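You operate a simulated robot arm through the tools that you are given. There is no shell and no other tool. Be economical: measure what you need, move in short steps, check, and stop when the job is done.

You run a simulated robot arm. Do the job below in one go: nothing can be reset, and whatever is moved stays where it is left.

## Task
Stop the rollers, power off and lift roller 3 into the rack's free blue slot.
Fine: lock the steel bar again; the other rollers stay in. Where these are worked on the way, their far stop is far enough and under half their travel is too little: steel bar.

It is judged by the outcome, as a careful person would: the job done as asked, and still so three seconds after it is handed in. It fails if anything else is knocked over, pushed out of place, dropped, spilled or broken.

## Robot
A 7-joint arm with a two-finger parallel gripper, fixed in place. Base frame: the origin is at the foot of the arm, x ahead of it, y to its left, z up; the work surface is at about z = 86. Readings come in cm, degrees, newtons and seconds.
With the tool pointing down near the work surface it reaches from about 30 to 70 cm from the base axis. Its first joint turns from -66.0 to 66.0 degrees. Payload 1.57 kg.
Tool frame: the origin (TCP) lies between the finger pads and is the grasp point; the fingertips stand 3 cm ahead of it; z points along the fingers, y is the line along which they close. The gripper opens to 11 cm. The fingers are 2.4 cm wide and 1.2 cm thick; the gripper's body (4.8 by 11.2 cm) begins 7.8 cm behind the TCP.
Orientation is that of the tool frame in the base frame, as [roll, pitch, yaw] about the fixed x, y, z axes, in that order (R = Rz(yaw) Ry(pitch) Rx(roll)). With the fingers straight down and closing along the base's y, the tool's x points along the base's -x, its y along +y and its z along -z.

## Interface
- The arm moves only by the tool apply_moves. Its argument "moves" is a list of rows, each a list of 7 numbers: the turn, a rotation vector about the base's x, y, z in degrees, then the shift along the base's x, y, z in cm, then the finger opening in cm, from 0 to 11. In form: [[ax, ay, az, x, y, z, fingers], ...]. A call has 1 to 10 rows; each row shifts and turns the commanded pose from where the row before left it. Each row takes 0.2 s and may step no farther than 5 cm and 8.6 degrees from the row before; otherwise, or with a gripper value out of range, the whole call is refused. A pose out of reach is approached as far as the arm can. The call stops where the force on the tool passes 90 N (or 10 N more than at its start, if that is more) or the arm is blocked; 0.2 s more then pass. Each finger travels about 10.8 cm/s and halts on what it meets, pressing with about 43 N; the grip force reading is that of the motor and also rises with nothing between the fingers. The clock runs only during rows and for 0.2 s after the last one: add rows that do not move to give the fingers time. It gives the time, the measured TCP pose, the force on the tool (base axes), the opening and the grip force at its end, in the units of the frame above (readings bear some noise), with the torque about the TCP (base axes, N m) and any sound that the robot's microphone picked up, and new pictures: "show" is both (left out), scene, wrist or none.
- Cameras (640 x 400 px; columns grow to the right, rows downward): "scene" is fixed at [17.66, -39.33, 141.59]; the picture's right is [0.70, -0.71, 0.00], its down [-0.32, -0.32, -0.89] and it looks along [0.64, 0.63, -0.45] (base axes); focal length 291 px, centre (320, 200). "wrist" rides on the gripper at [7, 1.6, -14.1] in the tool frame; the picture's right is [-0.23, 0.97, 0.00], its down [-0.86, -0.20, -0.48] and it looks along [-0.47, -0.11, 0.88] (tool axes); focal length 222 px, centre (320, 200). There is no depth. A picture from a camera that has moved, and an enlarged one, comes with that camera's place and axes in the base frame and with its lens.
- zoom(camera, box): a new picture of the part [left, top, right, bottom] of that camera's present view, enlarged. It takes no simulated time.
- close_job(): hands the job in; it is judged then, once.

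Go step by step. Nothing tells you positions but the pictures and the camera data: compare them with the known pose of the tool, close in by small moves and look again before you grip or let go. The budget is 120 turns and 200 pictures, counting those below and the enlarged ones. Unless the task says otherwise, let go and move clear before handing in, and close with one line.

The tools are called after "Request:" as a command line: name --pt "numbers of a row" for each row, then --argument value for the rest, lists and objects as JSON in quotes. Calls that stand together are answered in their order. apply_moves: Moves the arm, as the interface text tells. Its arguments: {"type":"object","properties":{"moves":{"type":"array","items":{"type":"array","items":{"type":"number"}}},"show":{"type":"string","enum":["both","scene","wrist","none"]}},"required":["moves"]} The other tools are called the same way: zoom (camera, box) takes an enlarged picture of a part of a camera's view; close_job () hands the job in.

At the start:

```text
time: 0.0
tcp_pos: [35.88, 4.05, 130.9]
ee_rot: [179.9, -0.1, 179.9]
force: [-0.2, -0.1, -0.1]
ft_torque: [0.04, -0.01, 0.0]
gripper_width: 10.99
gripper_force: 0.0
```

scene: 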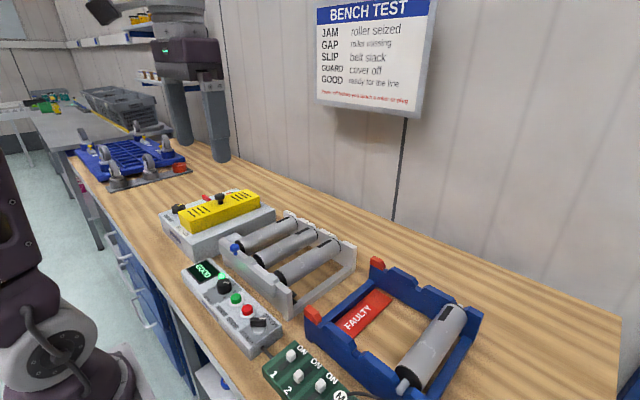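
wrist: 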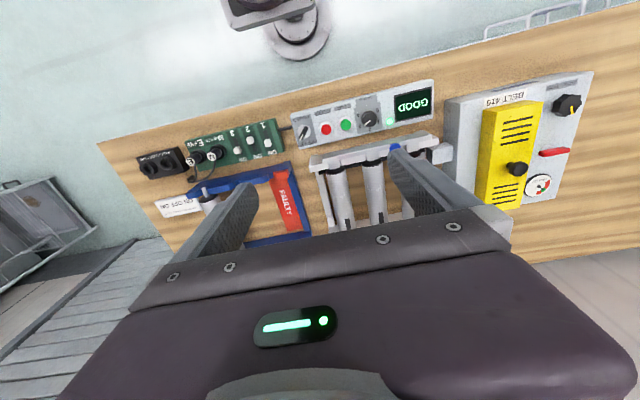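

I see a bench with a conveyor of rollers, a control box, a blue rack, a switch panel. I'll zoom in for details.

Request:
zoom --camera "scene" --box '[150, 180, 370, 318]'

Request:
zoom --camera "scene" --box '[240, 250, 480, 400]'

Request:
zoom --camera "wrist" --box '[270, 70, 470, 195]'

Request:
zoom --camera "wrist" --box '[110, 100, 330, 238]'

Request:
zoom --camera "scene" --box '[310, 0, 450, 110]'

```text
2.90 times, centred on (260, 249) of scene
camera zoom: at [17.66, -39.33, 141.59], right [0.7, -0.71, 0.0], down [-0.32, -0.32, -0.89], along [0.64, 0.63, -0.45], focal length 843 px, centre (494, 58)
```

zoom: 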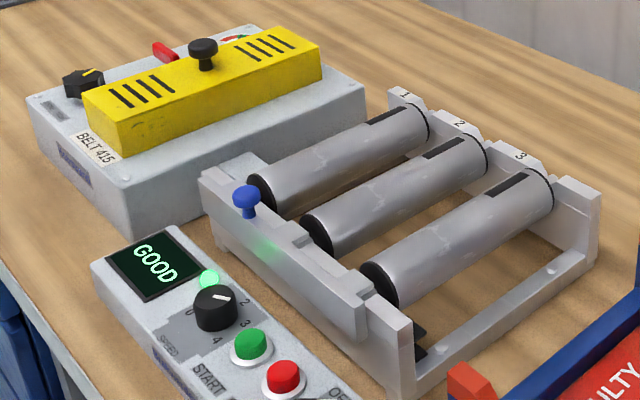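

```text
2.67 times, centred on (360, 325) of scene
camera zoom: at [17.66, -39.33, 141.59], right [0.7, -0.71, 0.0], down [-0.32, -0.32, -0.89], along [0.64, 0.63, -0.45], focal length 776 px, centre (213, -133)
```

zoom: 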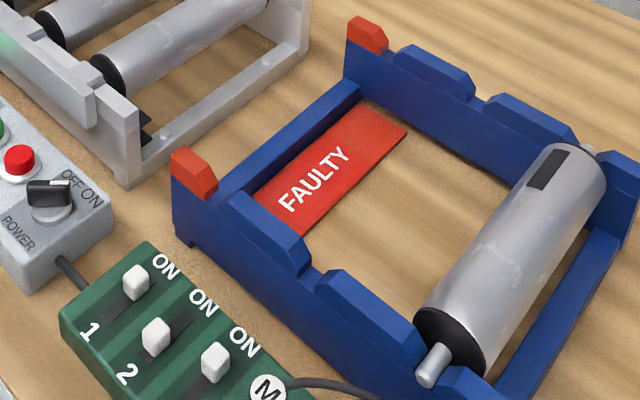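

```text
3.20 times, centred on (370, 132) of wrist
camera zoom: at [29.02, 5.59, 144.92], right [0.23, 0.97, 0.0], down [0.86, -0.2, 0.48], along [0.47, -0.11, -0.88], focal length 711 px, centre (160, 416)
```

zoom: 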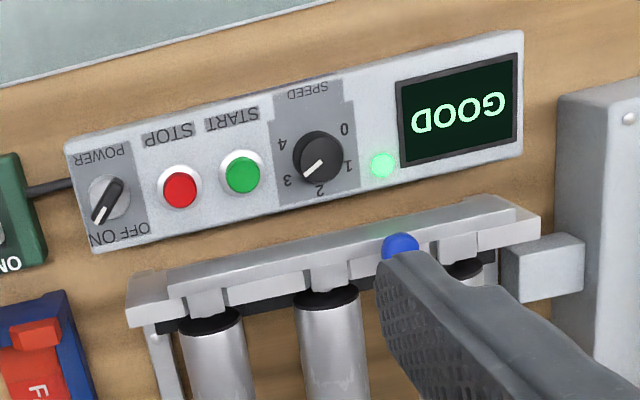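

```text
2.90 times, centred on (220, 169) of wrist
camera zoom: at [29.02, 5.59, 144.92], right [0.23, 0.97, 0.0], down [0.86, -0.2, 0.48], along [0.47, -0.11, -0.88], focal length 644 px, centre (610, 290)
```

zoom: 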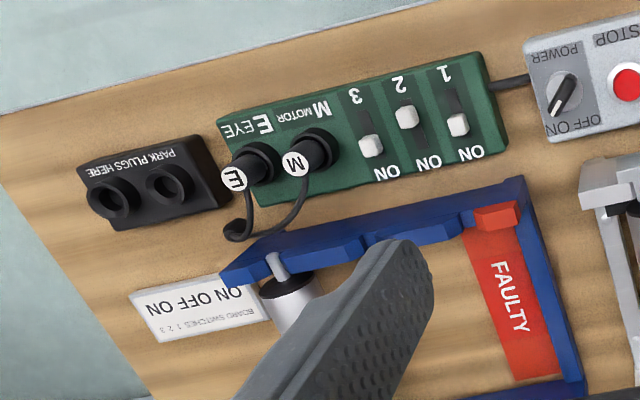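

```text
3.64 times, centred on (380, 55) of scene
camera zoom: at [17.66, -39.33, 141.59], right [0.7, -0.71, 0.0], down [-0.32, -0.32, -0.89], along [0.64, 0.63, -0.45], focal length 1058 px, centre (102, 727)
```

zoom: 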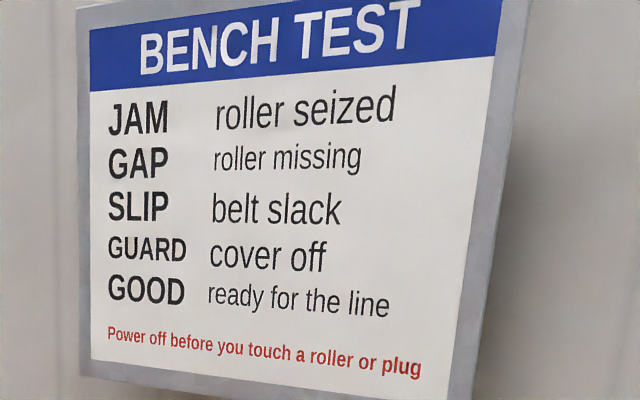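

STOP is near (39.6, 4.6, 91), the POWER knob near (38.9, -0.6), and the bar's blue knob near (45.4, 18, 98). I'll close the fingers, come down above STOP and look again.

Request:
apply_moves --pt "0 0 0 0.7 0.1 -4.5 0" --pt "0 0 0 0.6 0.1 -4.5 0" --pt "0 0 0 0.6 0.1 -4.5 0" --pt "0 0 0 0.6 0.1 -4.5 0" --pt "0 0 0 0.6 0.1 -4.5 0" --pt "0 0 0 0.6 0.05 -4.4 0" --pt "0 0 0 0 0 0 0"

```text
time: 1.6
tcp_pos: [39.23, 4.59, 104.01]
ee_rot: [180.0, 0.1, 180.0]
force: [0.2, -0.4, 0.2]
ft_torque: [-0.01, -0.01, 0.02]
gripper_width: 0.03
gripper_force: 21.5
camera wrist: at [32.47, 5.96, 117.97], right [0.23, 0.97, 0.0], down [0.86, -0.2, 0.48], along [0.47, -0.11, -0.88], focal length 222 px, centre (320, 200)
```

scene: 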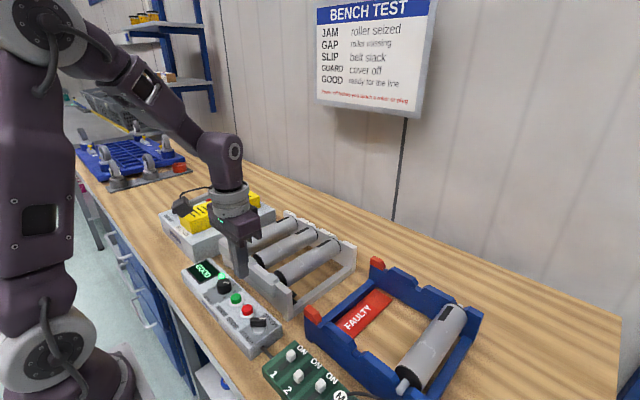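
wrist: 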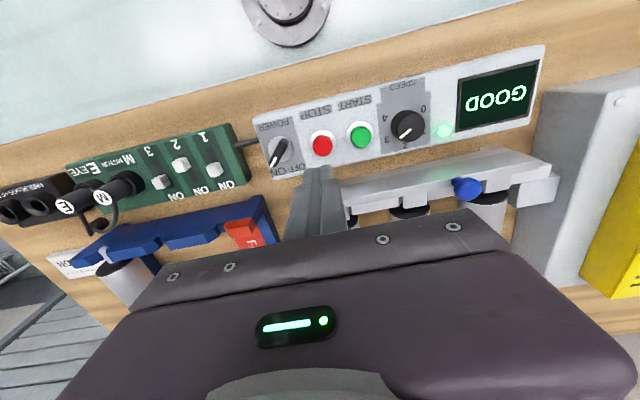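

The fingertips are over STOP. I'll go down and press slowly.

Request:
apply_moves --pt "0 0 0 0.1 -0.1 -4 0" --pt "0 0 0 0 0 -4 0" --pt "0 0 0 0 0 -1.2 0" --pt "0 0 0 0 0 -0.5 0" --pt "0 0 0 0 0 -0.4 0" --pt "0 0 0 0 0 -0.3 0" --pt "0 0 0 0 0 -0.3 0"

```text
time: 3.0
tcp_pos: [39.68, 4.41, 93.89]
ee_rot: [-179.9, 0.1, -180.0]
force: [-15.2, -0.1, 64.9]
ft_torque: [0.01, 0.69, 0.03]
gripper_width: 0.0
gripper_force: 21.4
heard: click
stopped in row 6: the force on the tool passed its limit at 100 N (the readings are from after the stop); the commanded pose is now the measured one
camera wrist: at [32.82, 5.95, 107.94], right [0.23, 0.97, 0.0], down [0.85, -0.2, 0.48], along [0.47, -0.11, -0.88], focal length 222 px, centre (320, 200)
```

scene: 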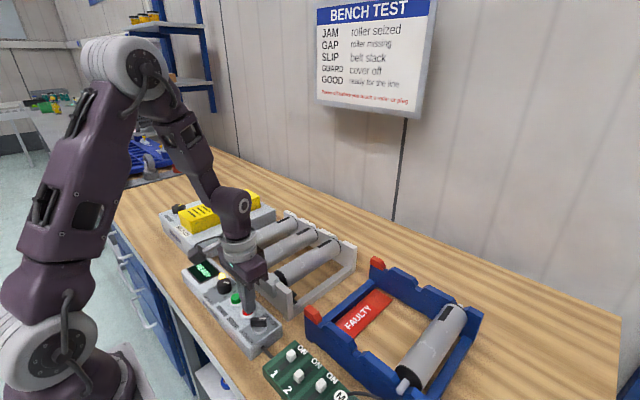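
wrist: 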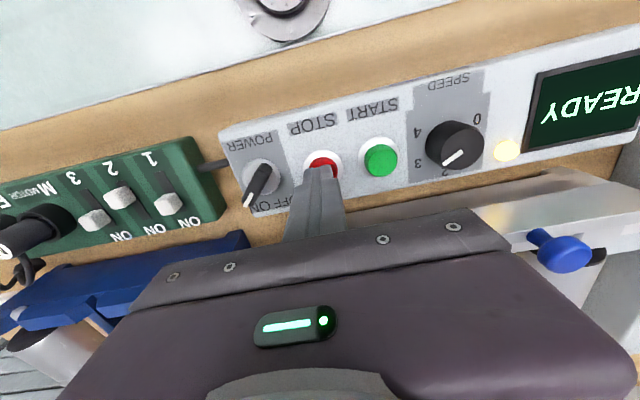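

Display reads READY: rollers stopped. Now I'll rise, move above the POWER knob, and turn the tool -45° so the fingers close across its handle.

Request:
apply_moves --pt "0 0 0 0 0 4 0" --pt "0 0 -8.5 0 -1.2 4 3" --pt "0 0 -8.5 0 -1.2 2 5" --pt "0 0 -8.5 -0.2 -1.2 0 5" --pt "0 0 -8.5 -0.2 -1.2 0 5" --pt "0 0 -8.5 -0.2 0 0 5" --pt "0 0 0 0 0 0 5"

Request:
zoom --camera "scene" --box '[180, 250, 300, 360]'

```text
time: 4.6
tcp_pos: [39.11, -0.54, 103.91]
ee_rot: [-179.9, 0.1, 137.4]
force: [-0.5, -0.6, -0.4]
ft_torque: [0.0, 0.0, -0.02]
gripper_width: 5.01
gripper_force: 0.0
camera wrist: at [35.29, 5.4, 117.92], right [0.83, 0.56, 0.0], down [0.49, -0.72, 0.48], along [0.27, -0.4, -0.88], focal length 222 px, centre (320, 200)
```

scene: 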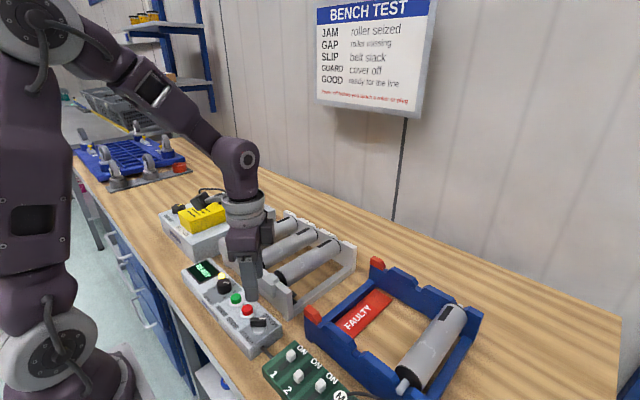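
wrist: 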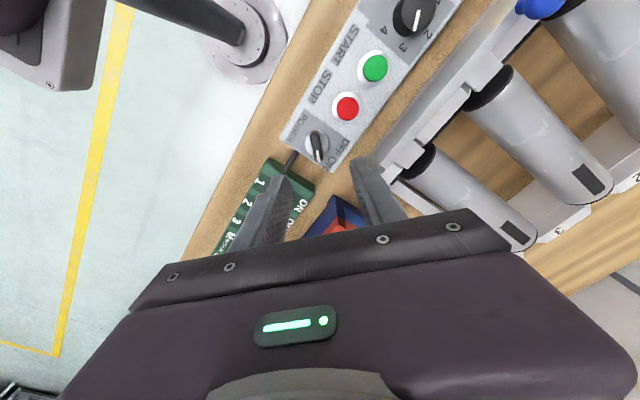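

```text
3.64 times, centred on (240, 305) of scene
camera zoom: at [17.66, -39.33, 141.59], right [0.7, -0.71, 0.0], down [-0.32, -0.32, -0.89], along [0.64, 0.63, -0.45], focal length 1058 px, centre (611, -182)
```

zoom: 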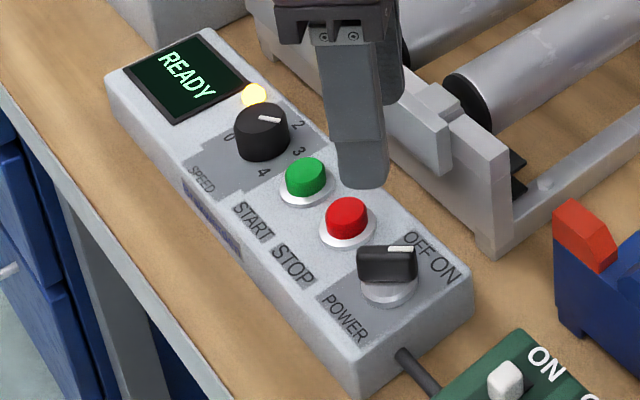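

Request:
zoom --camera "wrist" --box '[270, 80, 370, 180]'

```text
4.00 times, centred on (320, 130) of wrist
camera zoom: at [35.29, 5.4, 117.92], right [0.83, 0.56, 0.0], down [0.49, -0.72, 0.48], along [0.27, -0.4, -0.88], focal length 888 px, centre (320, 480)
```

zoom: 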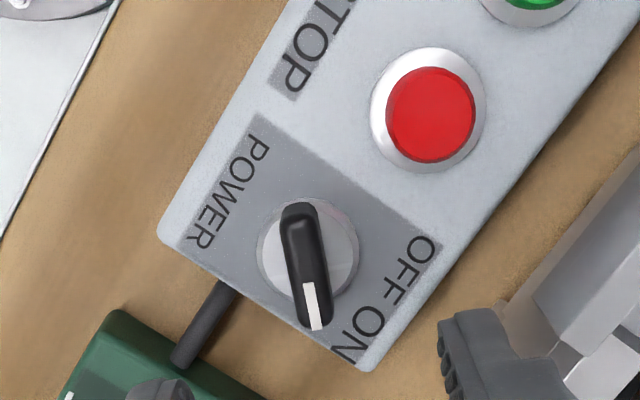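

The POWER handle is centred near (38.95, -0.6), top around z=93, pointing about -48°. I'll go down around it and grip.

Request:
apply_moves --pt "0 0 -5 -0.15 -0.1 -4 4" --pt "0 0 0 0 0 -4 4" --pt "0 0 0 0 0 -1 4" --pt "0 0 0 0 0 -0.5 4"

Request:
zoom --camera "scene" --box '[180, 250, 300, 360]'

```text
time: 5.6
tcp_pos: [39.07, -0.61, 94.26]
ee_rot: [-179.8, 0.1, 132.5]
force: [0.1, -0.1, 0.8]
ft_torque: [0.02, -0.02, 0.0]
gripper_width: 4.01
gripper_force: 0.0
camera wrist: at [35.71, 5.58, 108.32], right [0.87, 0.49, 0.0], down [0.43, -0.76, 0.48], along [0.23, -0.42, -0.88], focal length 222 px, centre (320, 200)
```

scene: 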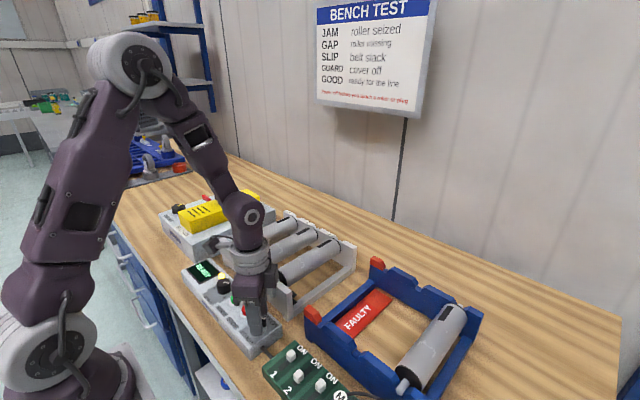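
wrist: 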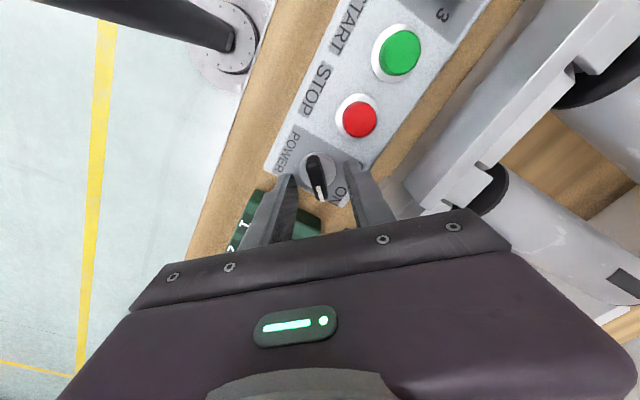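

```text
3.64 times, centred on (240, 305) of scene
camera zoom: at [17.66, -39.33, 141.59], right [0.7, -0.71, 0.0], down [-0.32, -0.32, -0.89], along [0.64, 0.63, -0.45], focal length 1058 px, centre (611, -182)
```

zoom: 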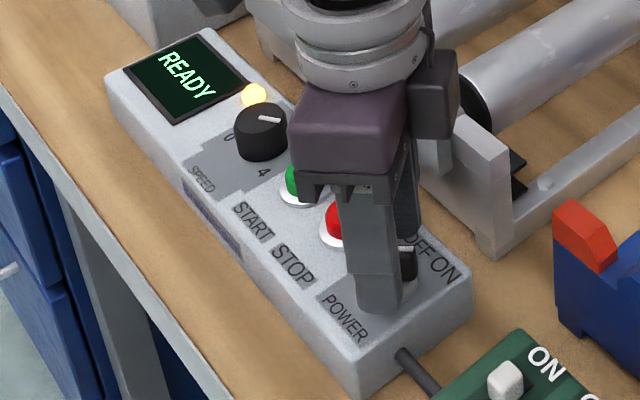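

The handle is between the fingers. I'll nudge, grip and turn counter-clockwise.

Request:
apply_moves --pt "0 0 0 -0.2 0.15 0 2" --pt "0 0 0 0 0 0 0" --pt "0 0 0 0 0 0 0" --pt "0 0 8 0 0 0 0" --pt "0 0 8 0 0 0 0" --pt "0 0 8 0 0 0 0" --pt "0 0 8 0 0 0 0"

```text
time: 7.2
tcp_pos: [38.64, -0.5, 94.32]
ee_rot: [-179.7, -0.1, 164.5]
force: [-13.9, -40.6, -22.0]
ft_torque: [-0.64, 0.31, -0.03]
gripper_width: 1.09
gripper_force: 28.7
camera wrist: at [32.62, 2.85, 108.39], right [0.48, 0.88, 0.0], down [0.77, -0.42, 0.48], along [0.42, -0.23, -0.88], focal length 222 px, centre (320, 200)
```

scene: 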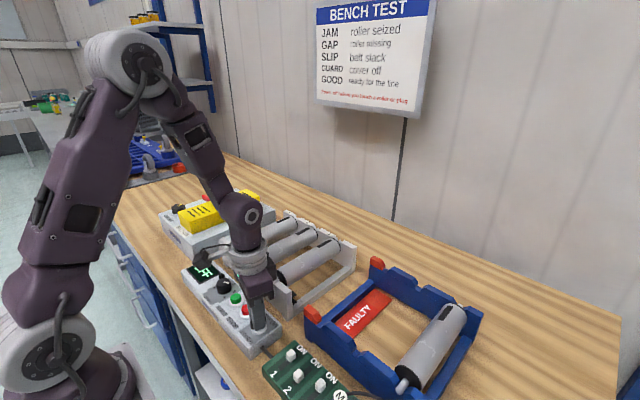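
wrist: 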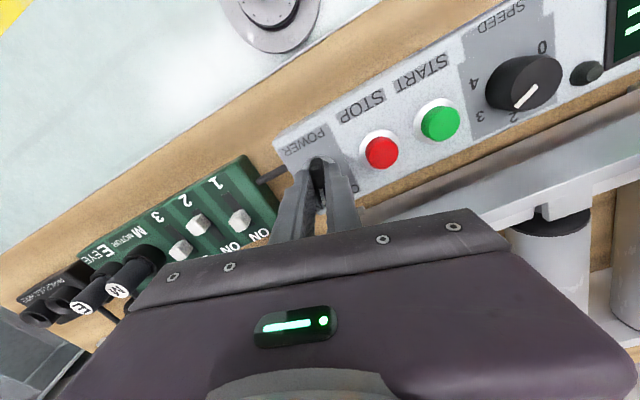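

It is turning; sideways load says my centre is slightly off, so I shift a bit toward -y and continue.

Request:
apply_moves --pt "0 0 0 -0.1 -0.3 -0.1 0" --pt "0 0 8 0 -0.05 0 0" --pt "0 0 8 0 -0.05 0 0" --pt "0 0 8 0 -0.05 0 0"

Request:
zoom --camera "scene" --box '[180, 250, 300, 360]'

```text
time: 8.2
tcp_pos: [38.7, -0.45, 94.1]
ee_rot: [179.9, 0.4, -171.3]
force: [-6.9, 13.1, 24.4]
ft_torque: [0.28, 0.2, -0.02]
gripper_width: 1.07
gripper_force: 28.5
camera wrist: at [31.71, -0.15, 108.15], right [0.08, 1.0, 0.0], down [0.87, -0.07, 0.48], along [0.48, -0.03, -0.87], focal length 222 px, centre (320, 200)
```

scene: 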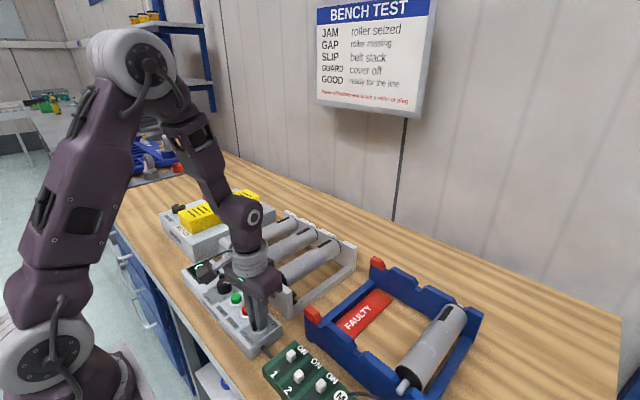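
wrist: 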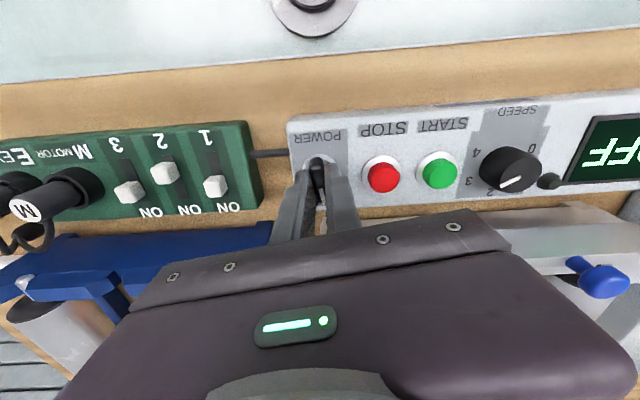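

```text
3.64 times, centred on (240, 305) of scene
camera zoom: at [17.61, -39.29, 141.61], right [0.7, -0.71, 0.0], down [-0.32, -0.32, -0.89], along [0.64, 0.63, -0.45], focal length 1058 px, centre (611, -182)
```

zoom: 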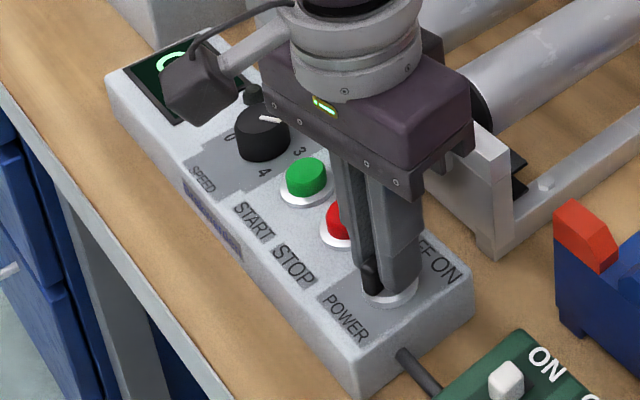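

Display shows OFF already, but I'll continue turning toward the mechanical stop to leave the switch firmly at OFF.

Request:
apply_moves --pt "0 0 8 0 0 0 0" --pt "0 0 8 0 0 0 0" --pt "0 0 8 0 0 0 0" --show "wrist"

```text
time: 9.0
tcp_pos: [38.77, -0.59, 94.11]
ee_rot: [-180.0, 0.1, -147.1]
force: [-0.3, 40.7, -11.7]
ft_torque: [0.85, -0.09, 0.1]
gripper_width: 1.09
gripper_force: 29.0
camera wrist: at [32.15, -3.13, 108.12], right [-0.34, 0.94, 0.0], down [0.83, 0.3, 0.48], along [0.45, 0.16, -0.88], focal length 222 px, centre (320, 200)
```

wrist: 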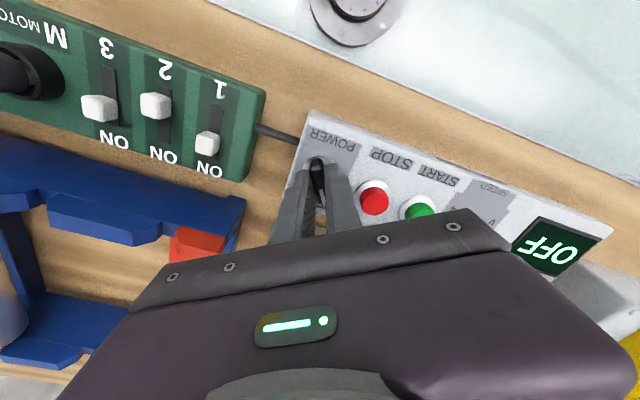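

Still turning freely; OFF shown. One more step, then release and rise.

Request:
apply_moves --pt "0 0 0 0 0.3 0 0" --pt "0 0 8 0 0 0 0" --pt "0 0 4 0 0 0 0" --pt "0 0 0 0 0 0 0" --show "none"

Request:
apply_moves --pt "0 0 0 0 0 0 3" --pt "0 0 0 0 0 0 4" --pt "0 0 -8 0 0 4 4" --pt "0 0 -8 0 0 4 4" --pt "0 0 -8 0 1 4 4" --pt "0 0 -8 0 3 3 4" --pt "0 0 -8 0 4 0 4" --pt "0 0 -5 0 4 0 4"

```text
time: 10.0
tcp_pos: [38.73, -0.55, 94.27]
ee_rot: [-179.9, 0.0, -135.6]
force: [12.4, -13.6, -25.8]
ft_torque: [-0.19, -0.14, 0.02]
gripper_width: 1.11
gripper_force: 28.4
```

```text
time: 11.8
tcp_pos: [38.66, 11.96, 109.24]
ee_rot: [-179.8, 0.1, 179.5]
force: [0.0, -0.2, -0.8]
ft_torque: [-0.01, 0.02, -0.03]
gripper_width: 3.98
gripper_force: 0.0
camera wrist: at [31.79, 13.53, 123.33], right [0.24, 0.97, 0.0], down [0.85, -0.21, 0.48], along [0.47, -0.11, -0.88], focal length 222 px, centre (320, 200)
```

scene: 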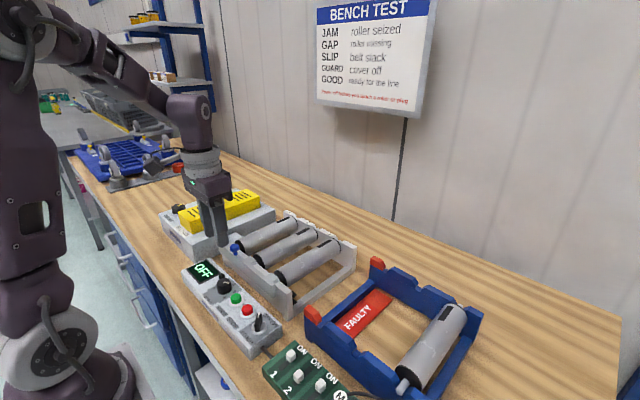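
wrist: 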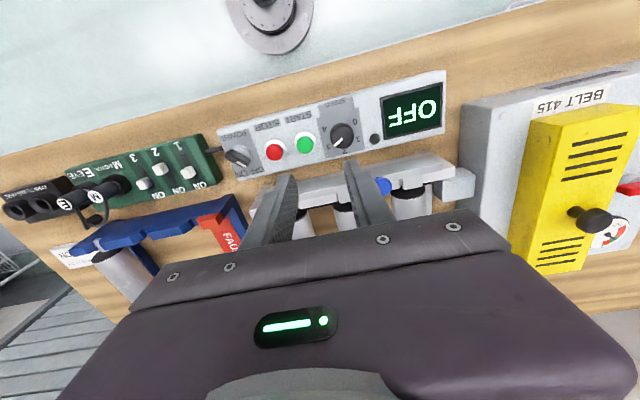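

Power is off. Now a close look at the steel bar.

Request:
zoom --camera "scene" --box '[215, 205, 365, 320]'

Request:
zoom --camera "wrist" --box '[230, 130, 490, 270]'

```text
3.48 times, centred on (290, 262) of scene
camera zoom: at [17.65, -39.33, 141.59], right [0.7, -0.71, 0.0], down [-0.32, -0.32, -0.89], along [0.64, 0.63, -0.45], focal length 1012 px, centre (424, -17)
```

zoom: 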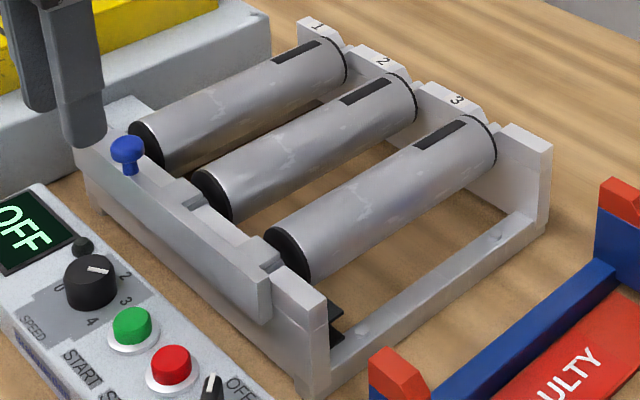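

```text
2.46 times, centred on (360, 200) of wrist
camera zoom: at [31.79, 13.53, 123.33], right [0.24, 0.97, 0.0], down [0.85, -0.21, 0.48], along [0.47, -0.11, -0.88], focal length 547 px, centre (222, 200)
```

zoom: 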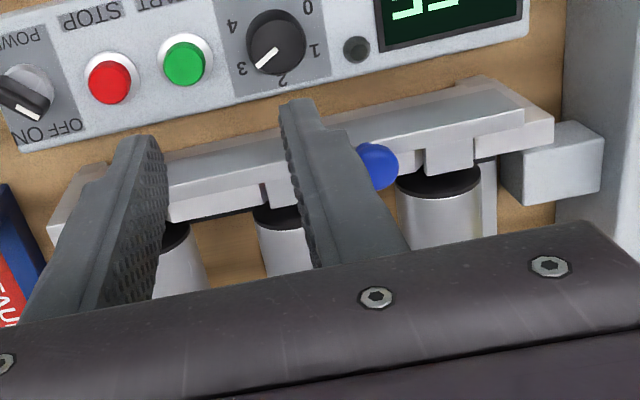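

The bar lies on the front plate (about y 2–26 over a plate from -0.6 to 27.5), with tabs over the axles, so it likely slides toward -y. I'll move above the blue knob at about (45.3, 18.2).

Request:
apply_moves --pt "0 0 0 3.3 3.1 0 6" --pt "0 0 0 3.3 3.1 -1.5 6" --pt "0 0 0 0 0 -1.5 6" --pt "0 0 0 0 0 0 6"

Request:
zoom --camera "scene" --box '[195, 190, 315, 290]'

Request:
zoom --camera "wrist" --box '[220, 110, 460, 260]'

```text
time: 12.8
tcp_pos: [45.01, 18.14, 106.21]
ee_rot: [180.0, 0.1, 179.5]
force: [-0.5, -0.1, -0.6]
ft_torque: [-0.05, 0.05, 0.02]
gripper_width: 6.0
gripper_force: 0.1
camera wrist: at [38.17, 19.62, 120.22], right [0.24, 0.97, 0.0], down [0.85, -0.21, 0.48], along [0.47, -0.11, -0.88], focal length 222 px, centre (320, 200)
```

scene: 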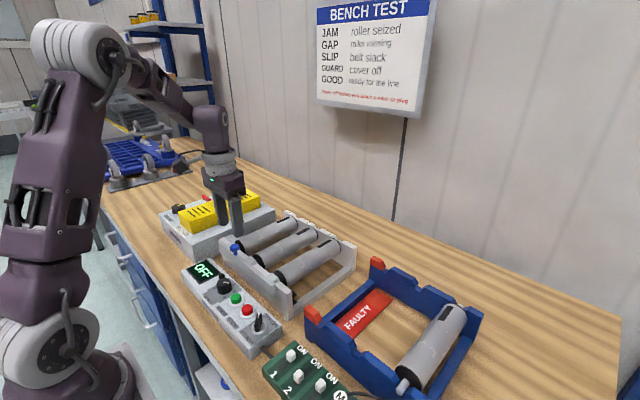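
wrist: 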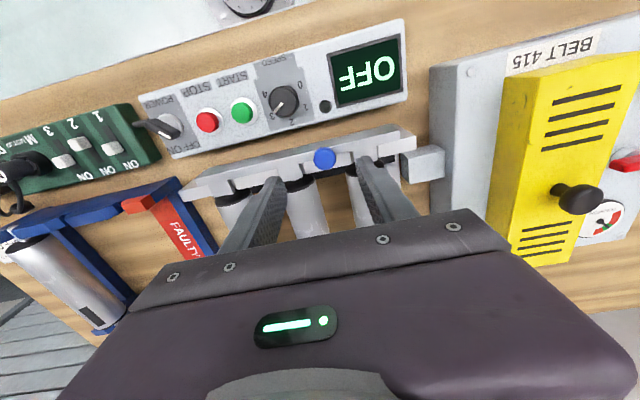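

```text
4.00 times, centred on (255, 240) of scene
camera zoom: at [17.66, -39.33, 141.59], right [0.7, -0.71, 0.0], down [-0.32, -0.32, -0.89], along [0.64, 0.63, -0.45], focal length 1163 px, centre (580, 40)
```

zoom: 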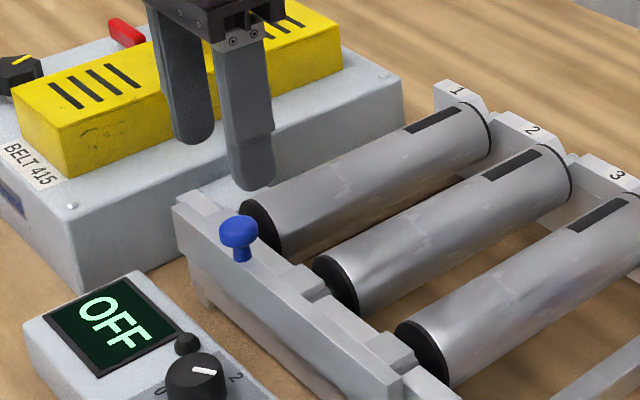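

```text
2.67 times, centred on (340, 185) of wrist
camera zoom: at [38.17, 19.62, 120.22], right [0.24, 0.97, 0.0], down [0.85, -0.21, 0.48], along [0.47, -0.11, -0.88], focal length 592 px, centre (267, 240)
```

zoom: 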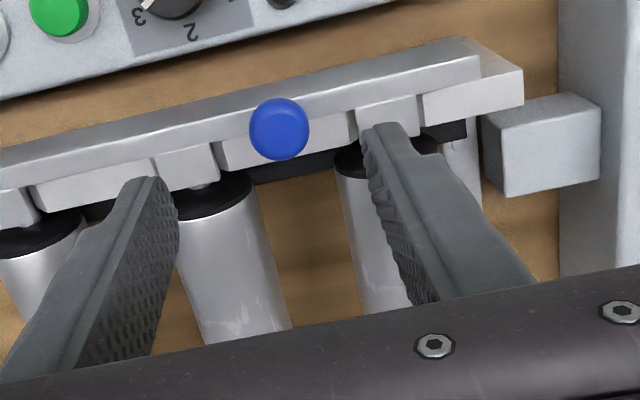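

The knob is at about (45.3, 18.4, 98), with bar top about 95.6. I'll descend around it with opening 5 cm.

Request:
apply_moves --pt "0 0 0 0.3 0.3 -3 5" --pt "0 0 0 0 0 -2.5 5" --pt "0 0 0 0 0 -1 5" --pt "0 0 0 0 0 0 5"

Request:
zoom --camera "scene" --box '[195, 190, 315, 290]'

```text
time: 13.8
tcp_pos: [45.54, 18.2, 99.84]
ee_rot: [-179.9, 0.2, 179.5]
force: [0.1, -0.2, -0.1]
ft_torque: [0.05, -0.02, -0.02]
gripper_width: 5.03
gripper_force: 0.0
camera wrist: at [38.68, 19.71, 113.85], right [0.24, 0.97, 0.0], down [0.85, -0.21, 0.48], along [0.47, -0.11, -0.88], focal length 222 px, centre (320, 200)
```

scene: 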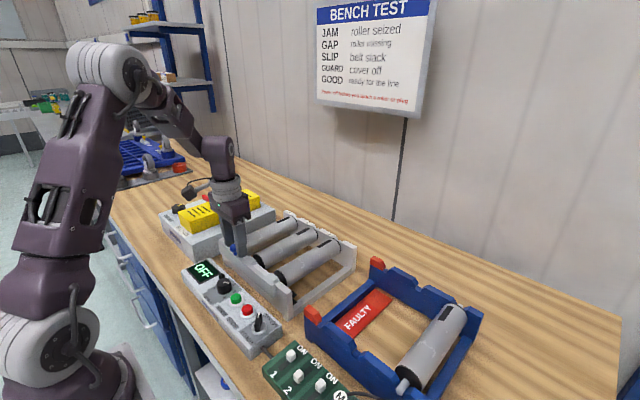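
wrist: 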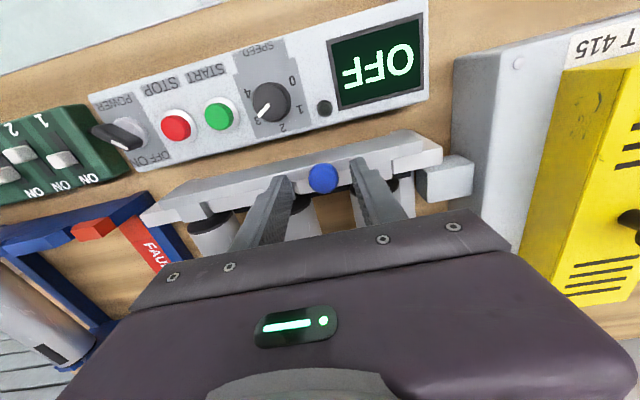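

```text
4.00 times, centred on (255, 240) of scene
camera zoom: at [17.66, -39.33, 141.59], right [0.7, -0.71, 0.0], down [-0.32, -0.32, -0.89], along [0.64, 0.63, -0.45], focal length 1163 px, centre (580, 40)
```

zoom: 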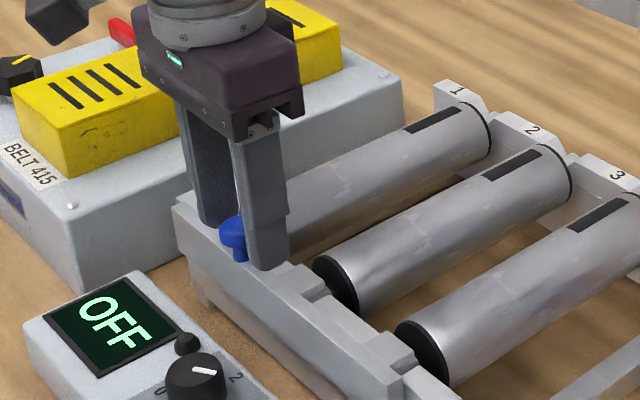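

The knob sits between the fingers. I'll shift 0.3 cm back and grip.

Request:
apply_moves --pt "0 0 0 -0.3 0.1 -0.3 3" --pt "0 0 0 0 0 0 0" --pt "0 0 0 0 0 0 0" --show "none"

Request:
apply_moves --pt "0 0 0 0 -0.5 0 0" --pt "0 0 0 0 -0.5 0 0"

Request:
zoom --camera "scene" --box '[195, 210, 315, 310]'

```text
time: 14.6
tcp_pos: [45.33, 18.49, 99.63]
ee_rot: [-179.9, 0.2, 179.6]
force: [1.4, 4.4, 7.4]
ft_torque: [0.14, -0.3, 0.04]
gripper_width: 2.28
gripper_force: 35.6
```

```text
time: 15.2
tcp_pos: [45.4, 17.29, 99.61]
ee_rot: [-180.0, 0.2, 179.5]
force: [7.4, 1.3, 17.7]
ft_torque: [-0.03, 0.21, -0.03]
gripper_width: 2.28
gripper_force: 35.4
camera wrist: at [38.44, 18.78, 113.58], right [0.24, 0.97, 0.0], down [0.85, -0.21, 0.48], along [0.47, -0.11, -0.88], focal length 222 px, centre (320, 200)
```

scene: 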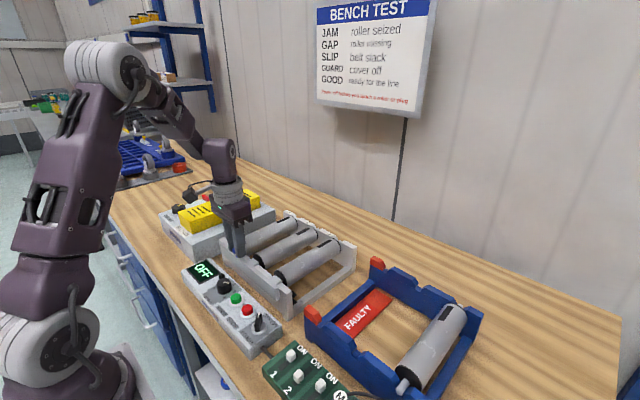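
wrist: 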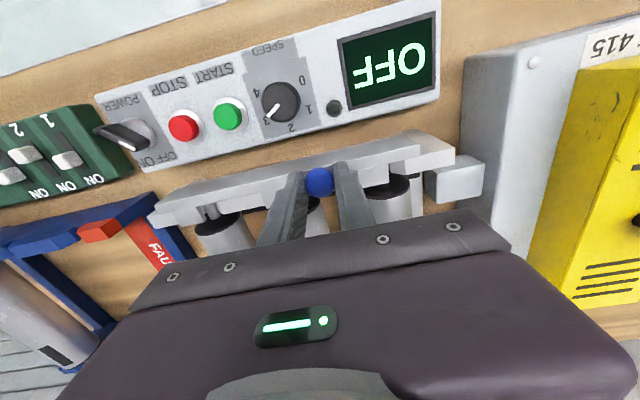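

```text
4.00 times, centred on (255, 260) of scene
camera zoom: at [17.65, -39.34, 141.59], right [0.7, -0.71, 0.0], down [-0.32, -0.32, -0.89], along [0.64, 0.63, -0.45], focal length 1163 px, centre (580, -40)
```

zoom: 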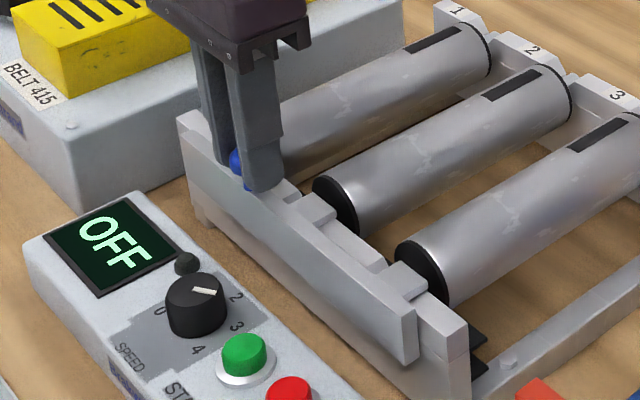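

The bar slides freely toward -y. Continuing to its stop.

Request:
apply_moves --pt "0 0 0 0 -0.5 0 0" --pt "0 0 0 0 -0.5 0 0" --pt "0 0 0 0 -0.4 0 0" --pt "0 0 0 0 -0.4 0 0" --pt "0 0 0 0 -0.3 0 0"

Request:
zoom --camera "scene" --box '[215, 210, 335, 310]'

Request:
zoom --camera "wrist" --box '[140, 110, 460, 270]'

```text
time: 16.4
tcp_pos: [45.38, 15.06, 99.36]
ee_rot: [-179.9, 0.2, 179.6]
force: [5.8, 1.8, 24.2]
ft_torque: [0.05, 0.2, -0.04]
gripper_width: 2.31
gripper_force: 36.0
camera wrist: at [38.45, 16.63, 113.43], right [0.24, 0.97, 0.0], down [0.85, -0.21, 0.48], along [0.47, -0.11, -0.88], focal length 222 px, centre (320, 200)
```

scene: 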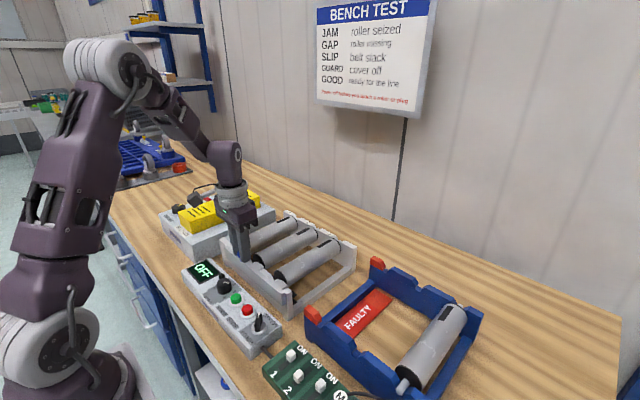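
wrist: 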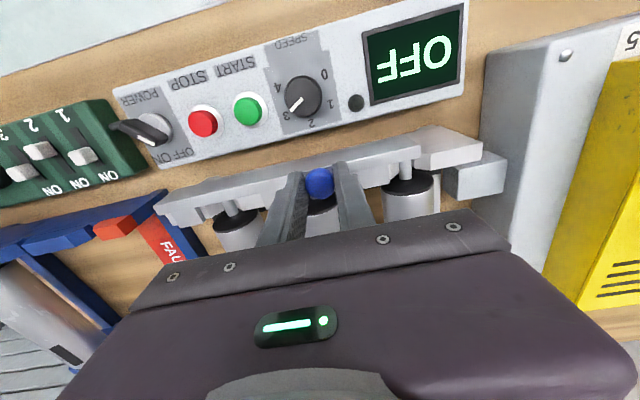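

```text
4.00 times, centred on (275, 260) of scene
camera zoom: at [17.64, -39.34, 141.59], right [0.7, -0.71, 0.0], down [-0.32, -0.32, -0.89], along [0.64, 0.63, -0.45], focal length 1163 px, centre (500, -40)
```

zoom: 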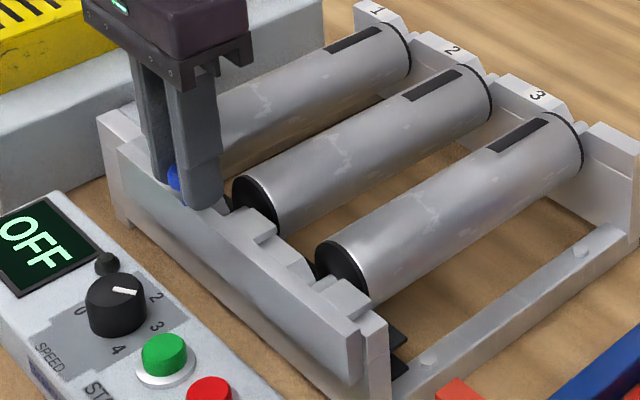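

```text
2.00 times, centred on (300, 190) of wrist
camera zoom: at [38.45, 16.63, 113.43], right [0.24, 0.97, 0.0], down [0.85, -0.21, 0.48], along [0.47, -0.11, -0.88], focal length 444 px, centre (360, 220)
```

zoom: 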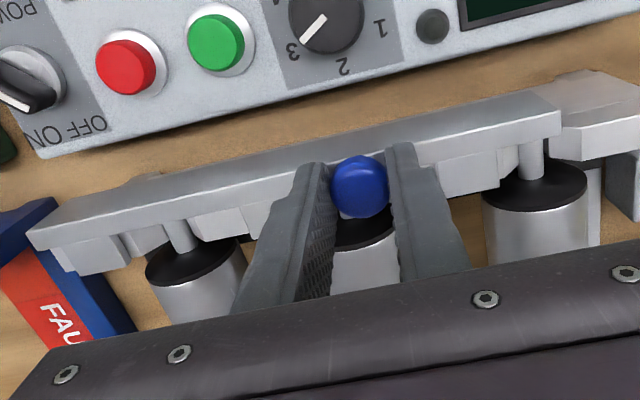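

Axles are now exposed after 3.4 cm. I'll feel for the stop.

Request:
apply_moves --pt "0 0 0 0 -0.3 0.1 0" --pt "0 0 0 0 -0.3 0 0" --pt "0 0 0 0 -0.3 0 0" --show "wrist"

```text
time: 17.2
tcp_pos: [45.38, 14.97, 99.44]
ee_rot: [179.4, 0.3, 179.9]
force: [0.8, 63.9, -8.9]
ft_torque: [1.17, 0.46, 0.0]
gripper_width: 2.34
gripper_force: 35.2
camera wrist: at [38.42, 16.35, 113.42], right [0.23, 0.97, 0.01], down [0.85, -0.2, 0.48], along [0.47, -0.1, -0.88], focal length 222 px, centre (320, 200)
```

wrist: 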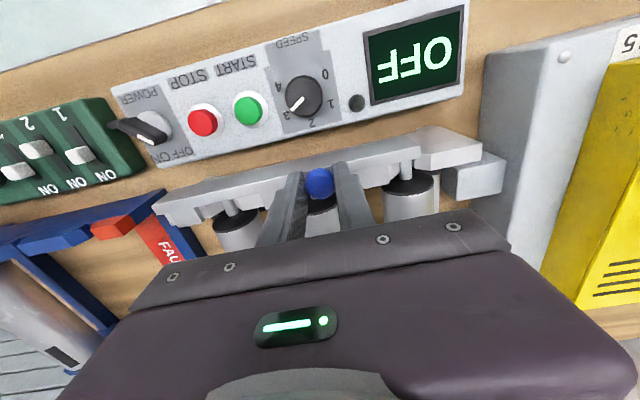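

The bar is at its far stop. Releasing, rising and moving above roller 3 to look.

Request:
apply_moves --pt "0 0 0 0 0.5 0 0" --pt "0 0 0 0 0 0 4.5" --pt "0 0 0 0 0 0 4.5" --pt "0 0 0 0 0 4 4.5" --pt "0 0 0 0 -2 4 8" --pt "0 0 0 2 -3 3 11" --pt "0 0 0 3 -2.5 2 11" --pt "0 0 0 3 -1 2 11" --pt "0 0 0 0 0 0 11"

Request:
zoom --camera "scene" --box '[215, 205, 365, 320]'

```text
time: 19.2
tcp_pos: [53.31, 6.02, 114.67]
ee_rot: [-179.9, 0.1, 179.5]
force: [0.1, 0.3, -0.7]
ft_torque: [-0.01, -0.06, -0.01]
gripper_width: 11.01
gripper_force: 0.0
camera wrist: at [46.44, 7.55, 128.59], right [0.24, 0.97, 0.0], down [0.85, -0.21, 0.48], along [0.47, -0.11, -0.88], focal length 222 px, centre (320, 200)
```

scene: 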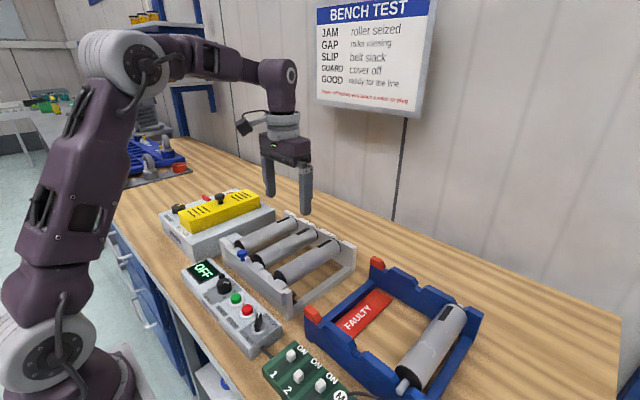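
wrist: 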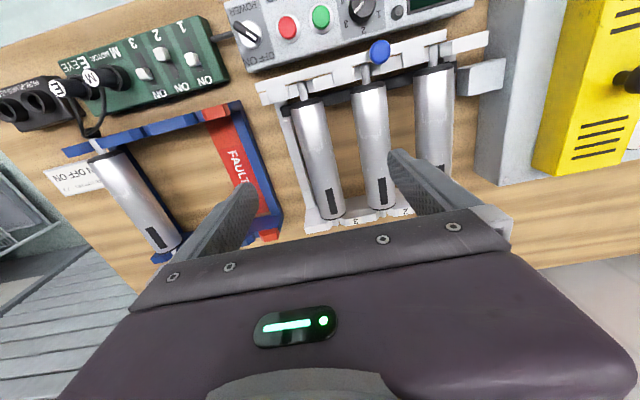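

```text
3.48 times, centred on (290, 262) of scene
camera zoom: at [17.66, -39.34, 141.59], right [0.7, -0.71, 0.0], down [-0.32, -0.32, -0.89], along [0.64, 0.63, -0.45], focal length 1012 px, centre (424, -17)
```

zoom: 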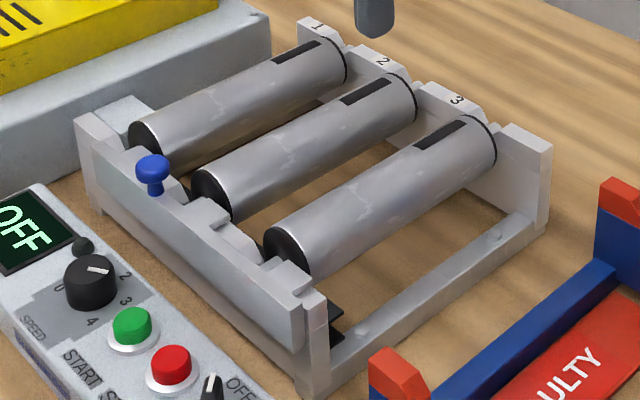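

Roller 3 spans roughly (48.6, 5.6) to (67.2, 4.6), axis height about 94.5. Before picking it, I'll look at the blue rack from above.

Request:
apply_moves --pt "0 0 0 -2 -4 1 11" --pt "0 0 0 -2 -4 1 11" --pt "0 0 0 -2 -4 1 11" --pt "0 0 0 -2 -4 1 11" --pt "0 0 0 0 -1 1 11" --pt "0 0 0 0 0 0 11"

Request:
zoom --camera "wrist" --box '[160, 40, 480, 240]'

Request:
zoom --camera "scene" --box '[290, 240, 500, 400]'

```text
time: 20.6
tcp_pos: [45.01, -10.76, 119.43]
ee_rot: [-180.0, 0.2, 179.6]
force: [-0.1, -0.4, 0.7]
ft_torque: [-0.07, 0.05, 0.02]
gripper_width: 10.99
gripper_force: 0.1
camera wrist: at [38.31, -9.24, 133.45], right [0.24, 0.97, 0.0], down [0.85, -0.21, 0.48], along [0.47, -0.11, -0.88], focal length 222 px, centre (320, 200)
```

scene: 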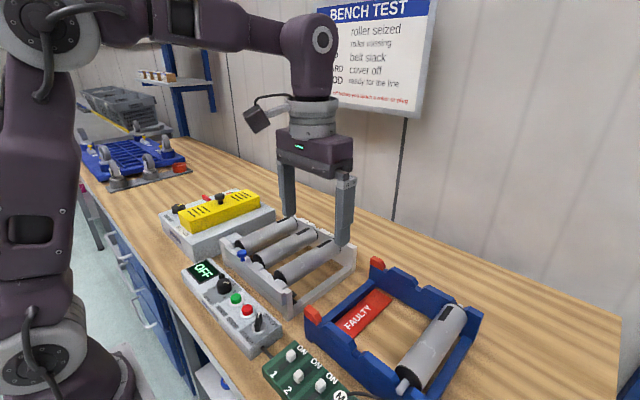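
wrist: 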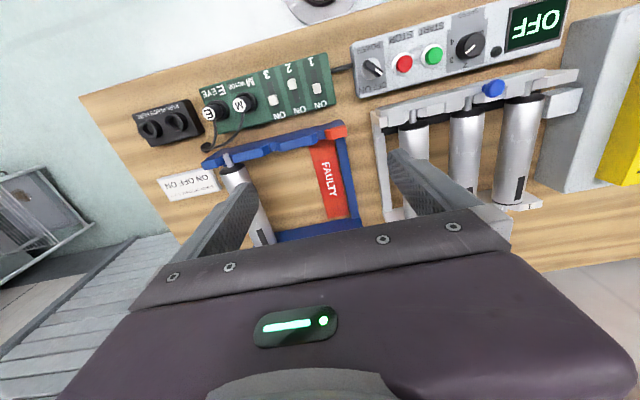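

```text
2.00 times, centred on (320, 140) of wrist
camera zoom: at [38.31, -9.24, 133.45], right [0.24, 0.97, 0.0], down [0.85, -0.21, 0.48], along [0.47, -0.11, -0.88], focal length 444 px, centre (320, 320)
```

zoom: 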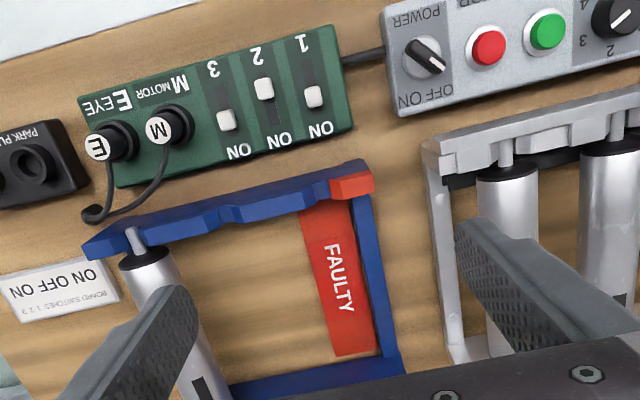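

```text
2.50 times, centred on (395, 320) of scene
camera zoom: at [17.65, -39.34, 141.59], right [0.7, -0.71, 0.0], down [-0.32, -0.32, -0.89], along [0.64, 0.63, -0.45], focal length 727 px, centre (132, -100)
```

zoom: 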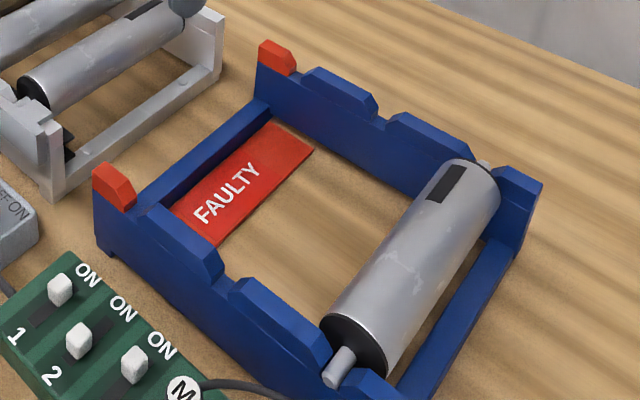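

The free blue slot is the middle one, near end about (47, -19.7), far end about (70.5, -20); the red-capped slot is the FAULTY one. Now I return above roller 3, lower, for a precise look.

Request:
apply_moves --pt "0 0 0 2.5 3.2 0 8" --pt "0 0 0 2.5 3.2 -2 7" --pt "0 0 0 2.5 3.2 -3 6.5" --pt "0 0 0 2.5 3.2 -3 6.5" --pt "0 0 -3 2.7 3.2 -3 6.5" --pt "0 0 0 0 0 -3.2 6.5" --pt "0 0 0 0 0 0 6.5"

Request:
zoom --camera "wrist" --box '[220, 20, 420, 220]'

Request:
zoom --camera "scene" --box '[215, 185, 365, 310]'

```text
refused: row 3 steps farther than a row can; nothing moved
```

```text
2.00 times, centred on (320, 120) of wrist
camera zoom: at [38.31, -9.24, 133.45], right [0.24, 0.97, 0.0], down [0.85, -0.21, 0.48], along [0.47, -0.11, -0.88], focal length 444 px, centre (320, 360)
```

zoom: 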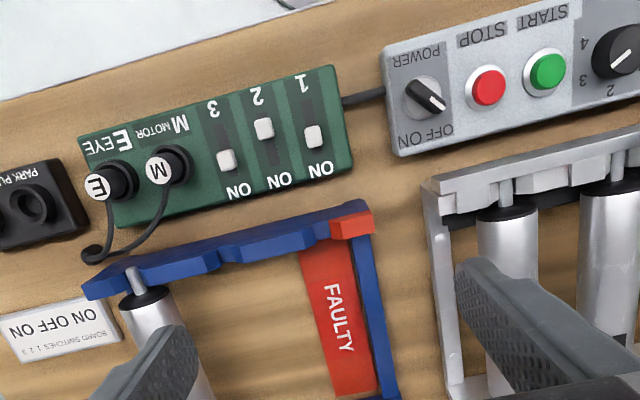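

```text
3.20 times, centred on (290, 248) of scene
camera zoom: at [17.65, -39.34, 141.59], right [0.7, -0.71, 0.0], down [-0.32, -0.32, -0.89], along [0.64, 0.63, -0.45], focal length 931 px, centre (416, 48)
```

zoom: 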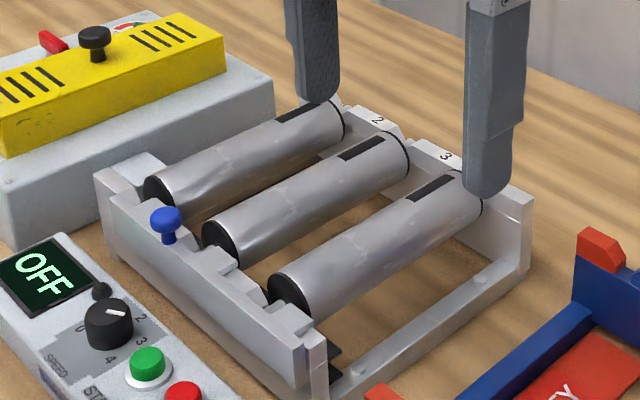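

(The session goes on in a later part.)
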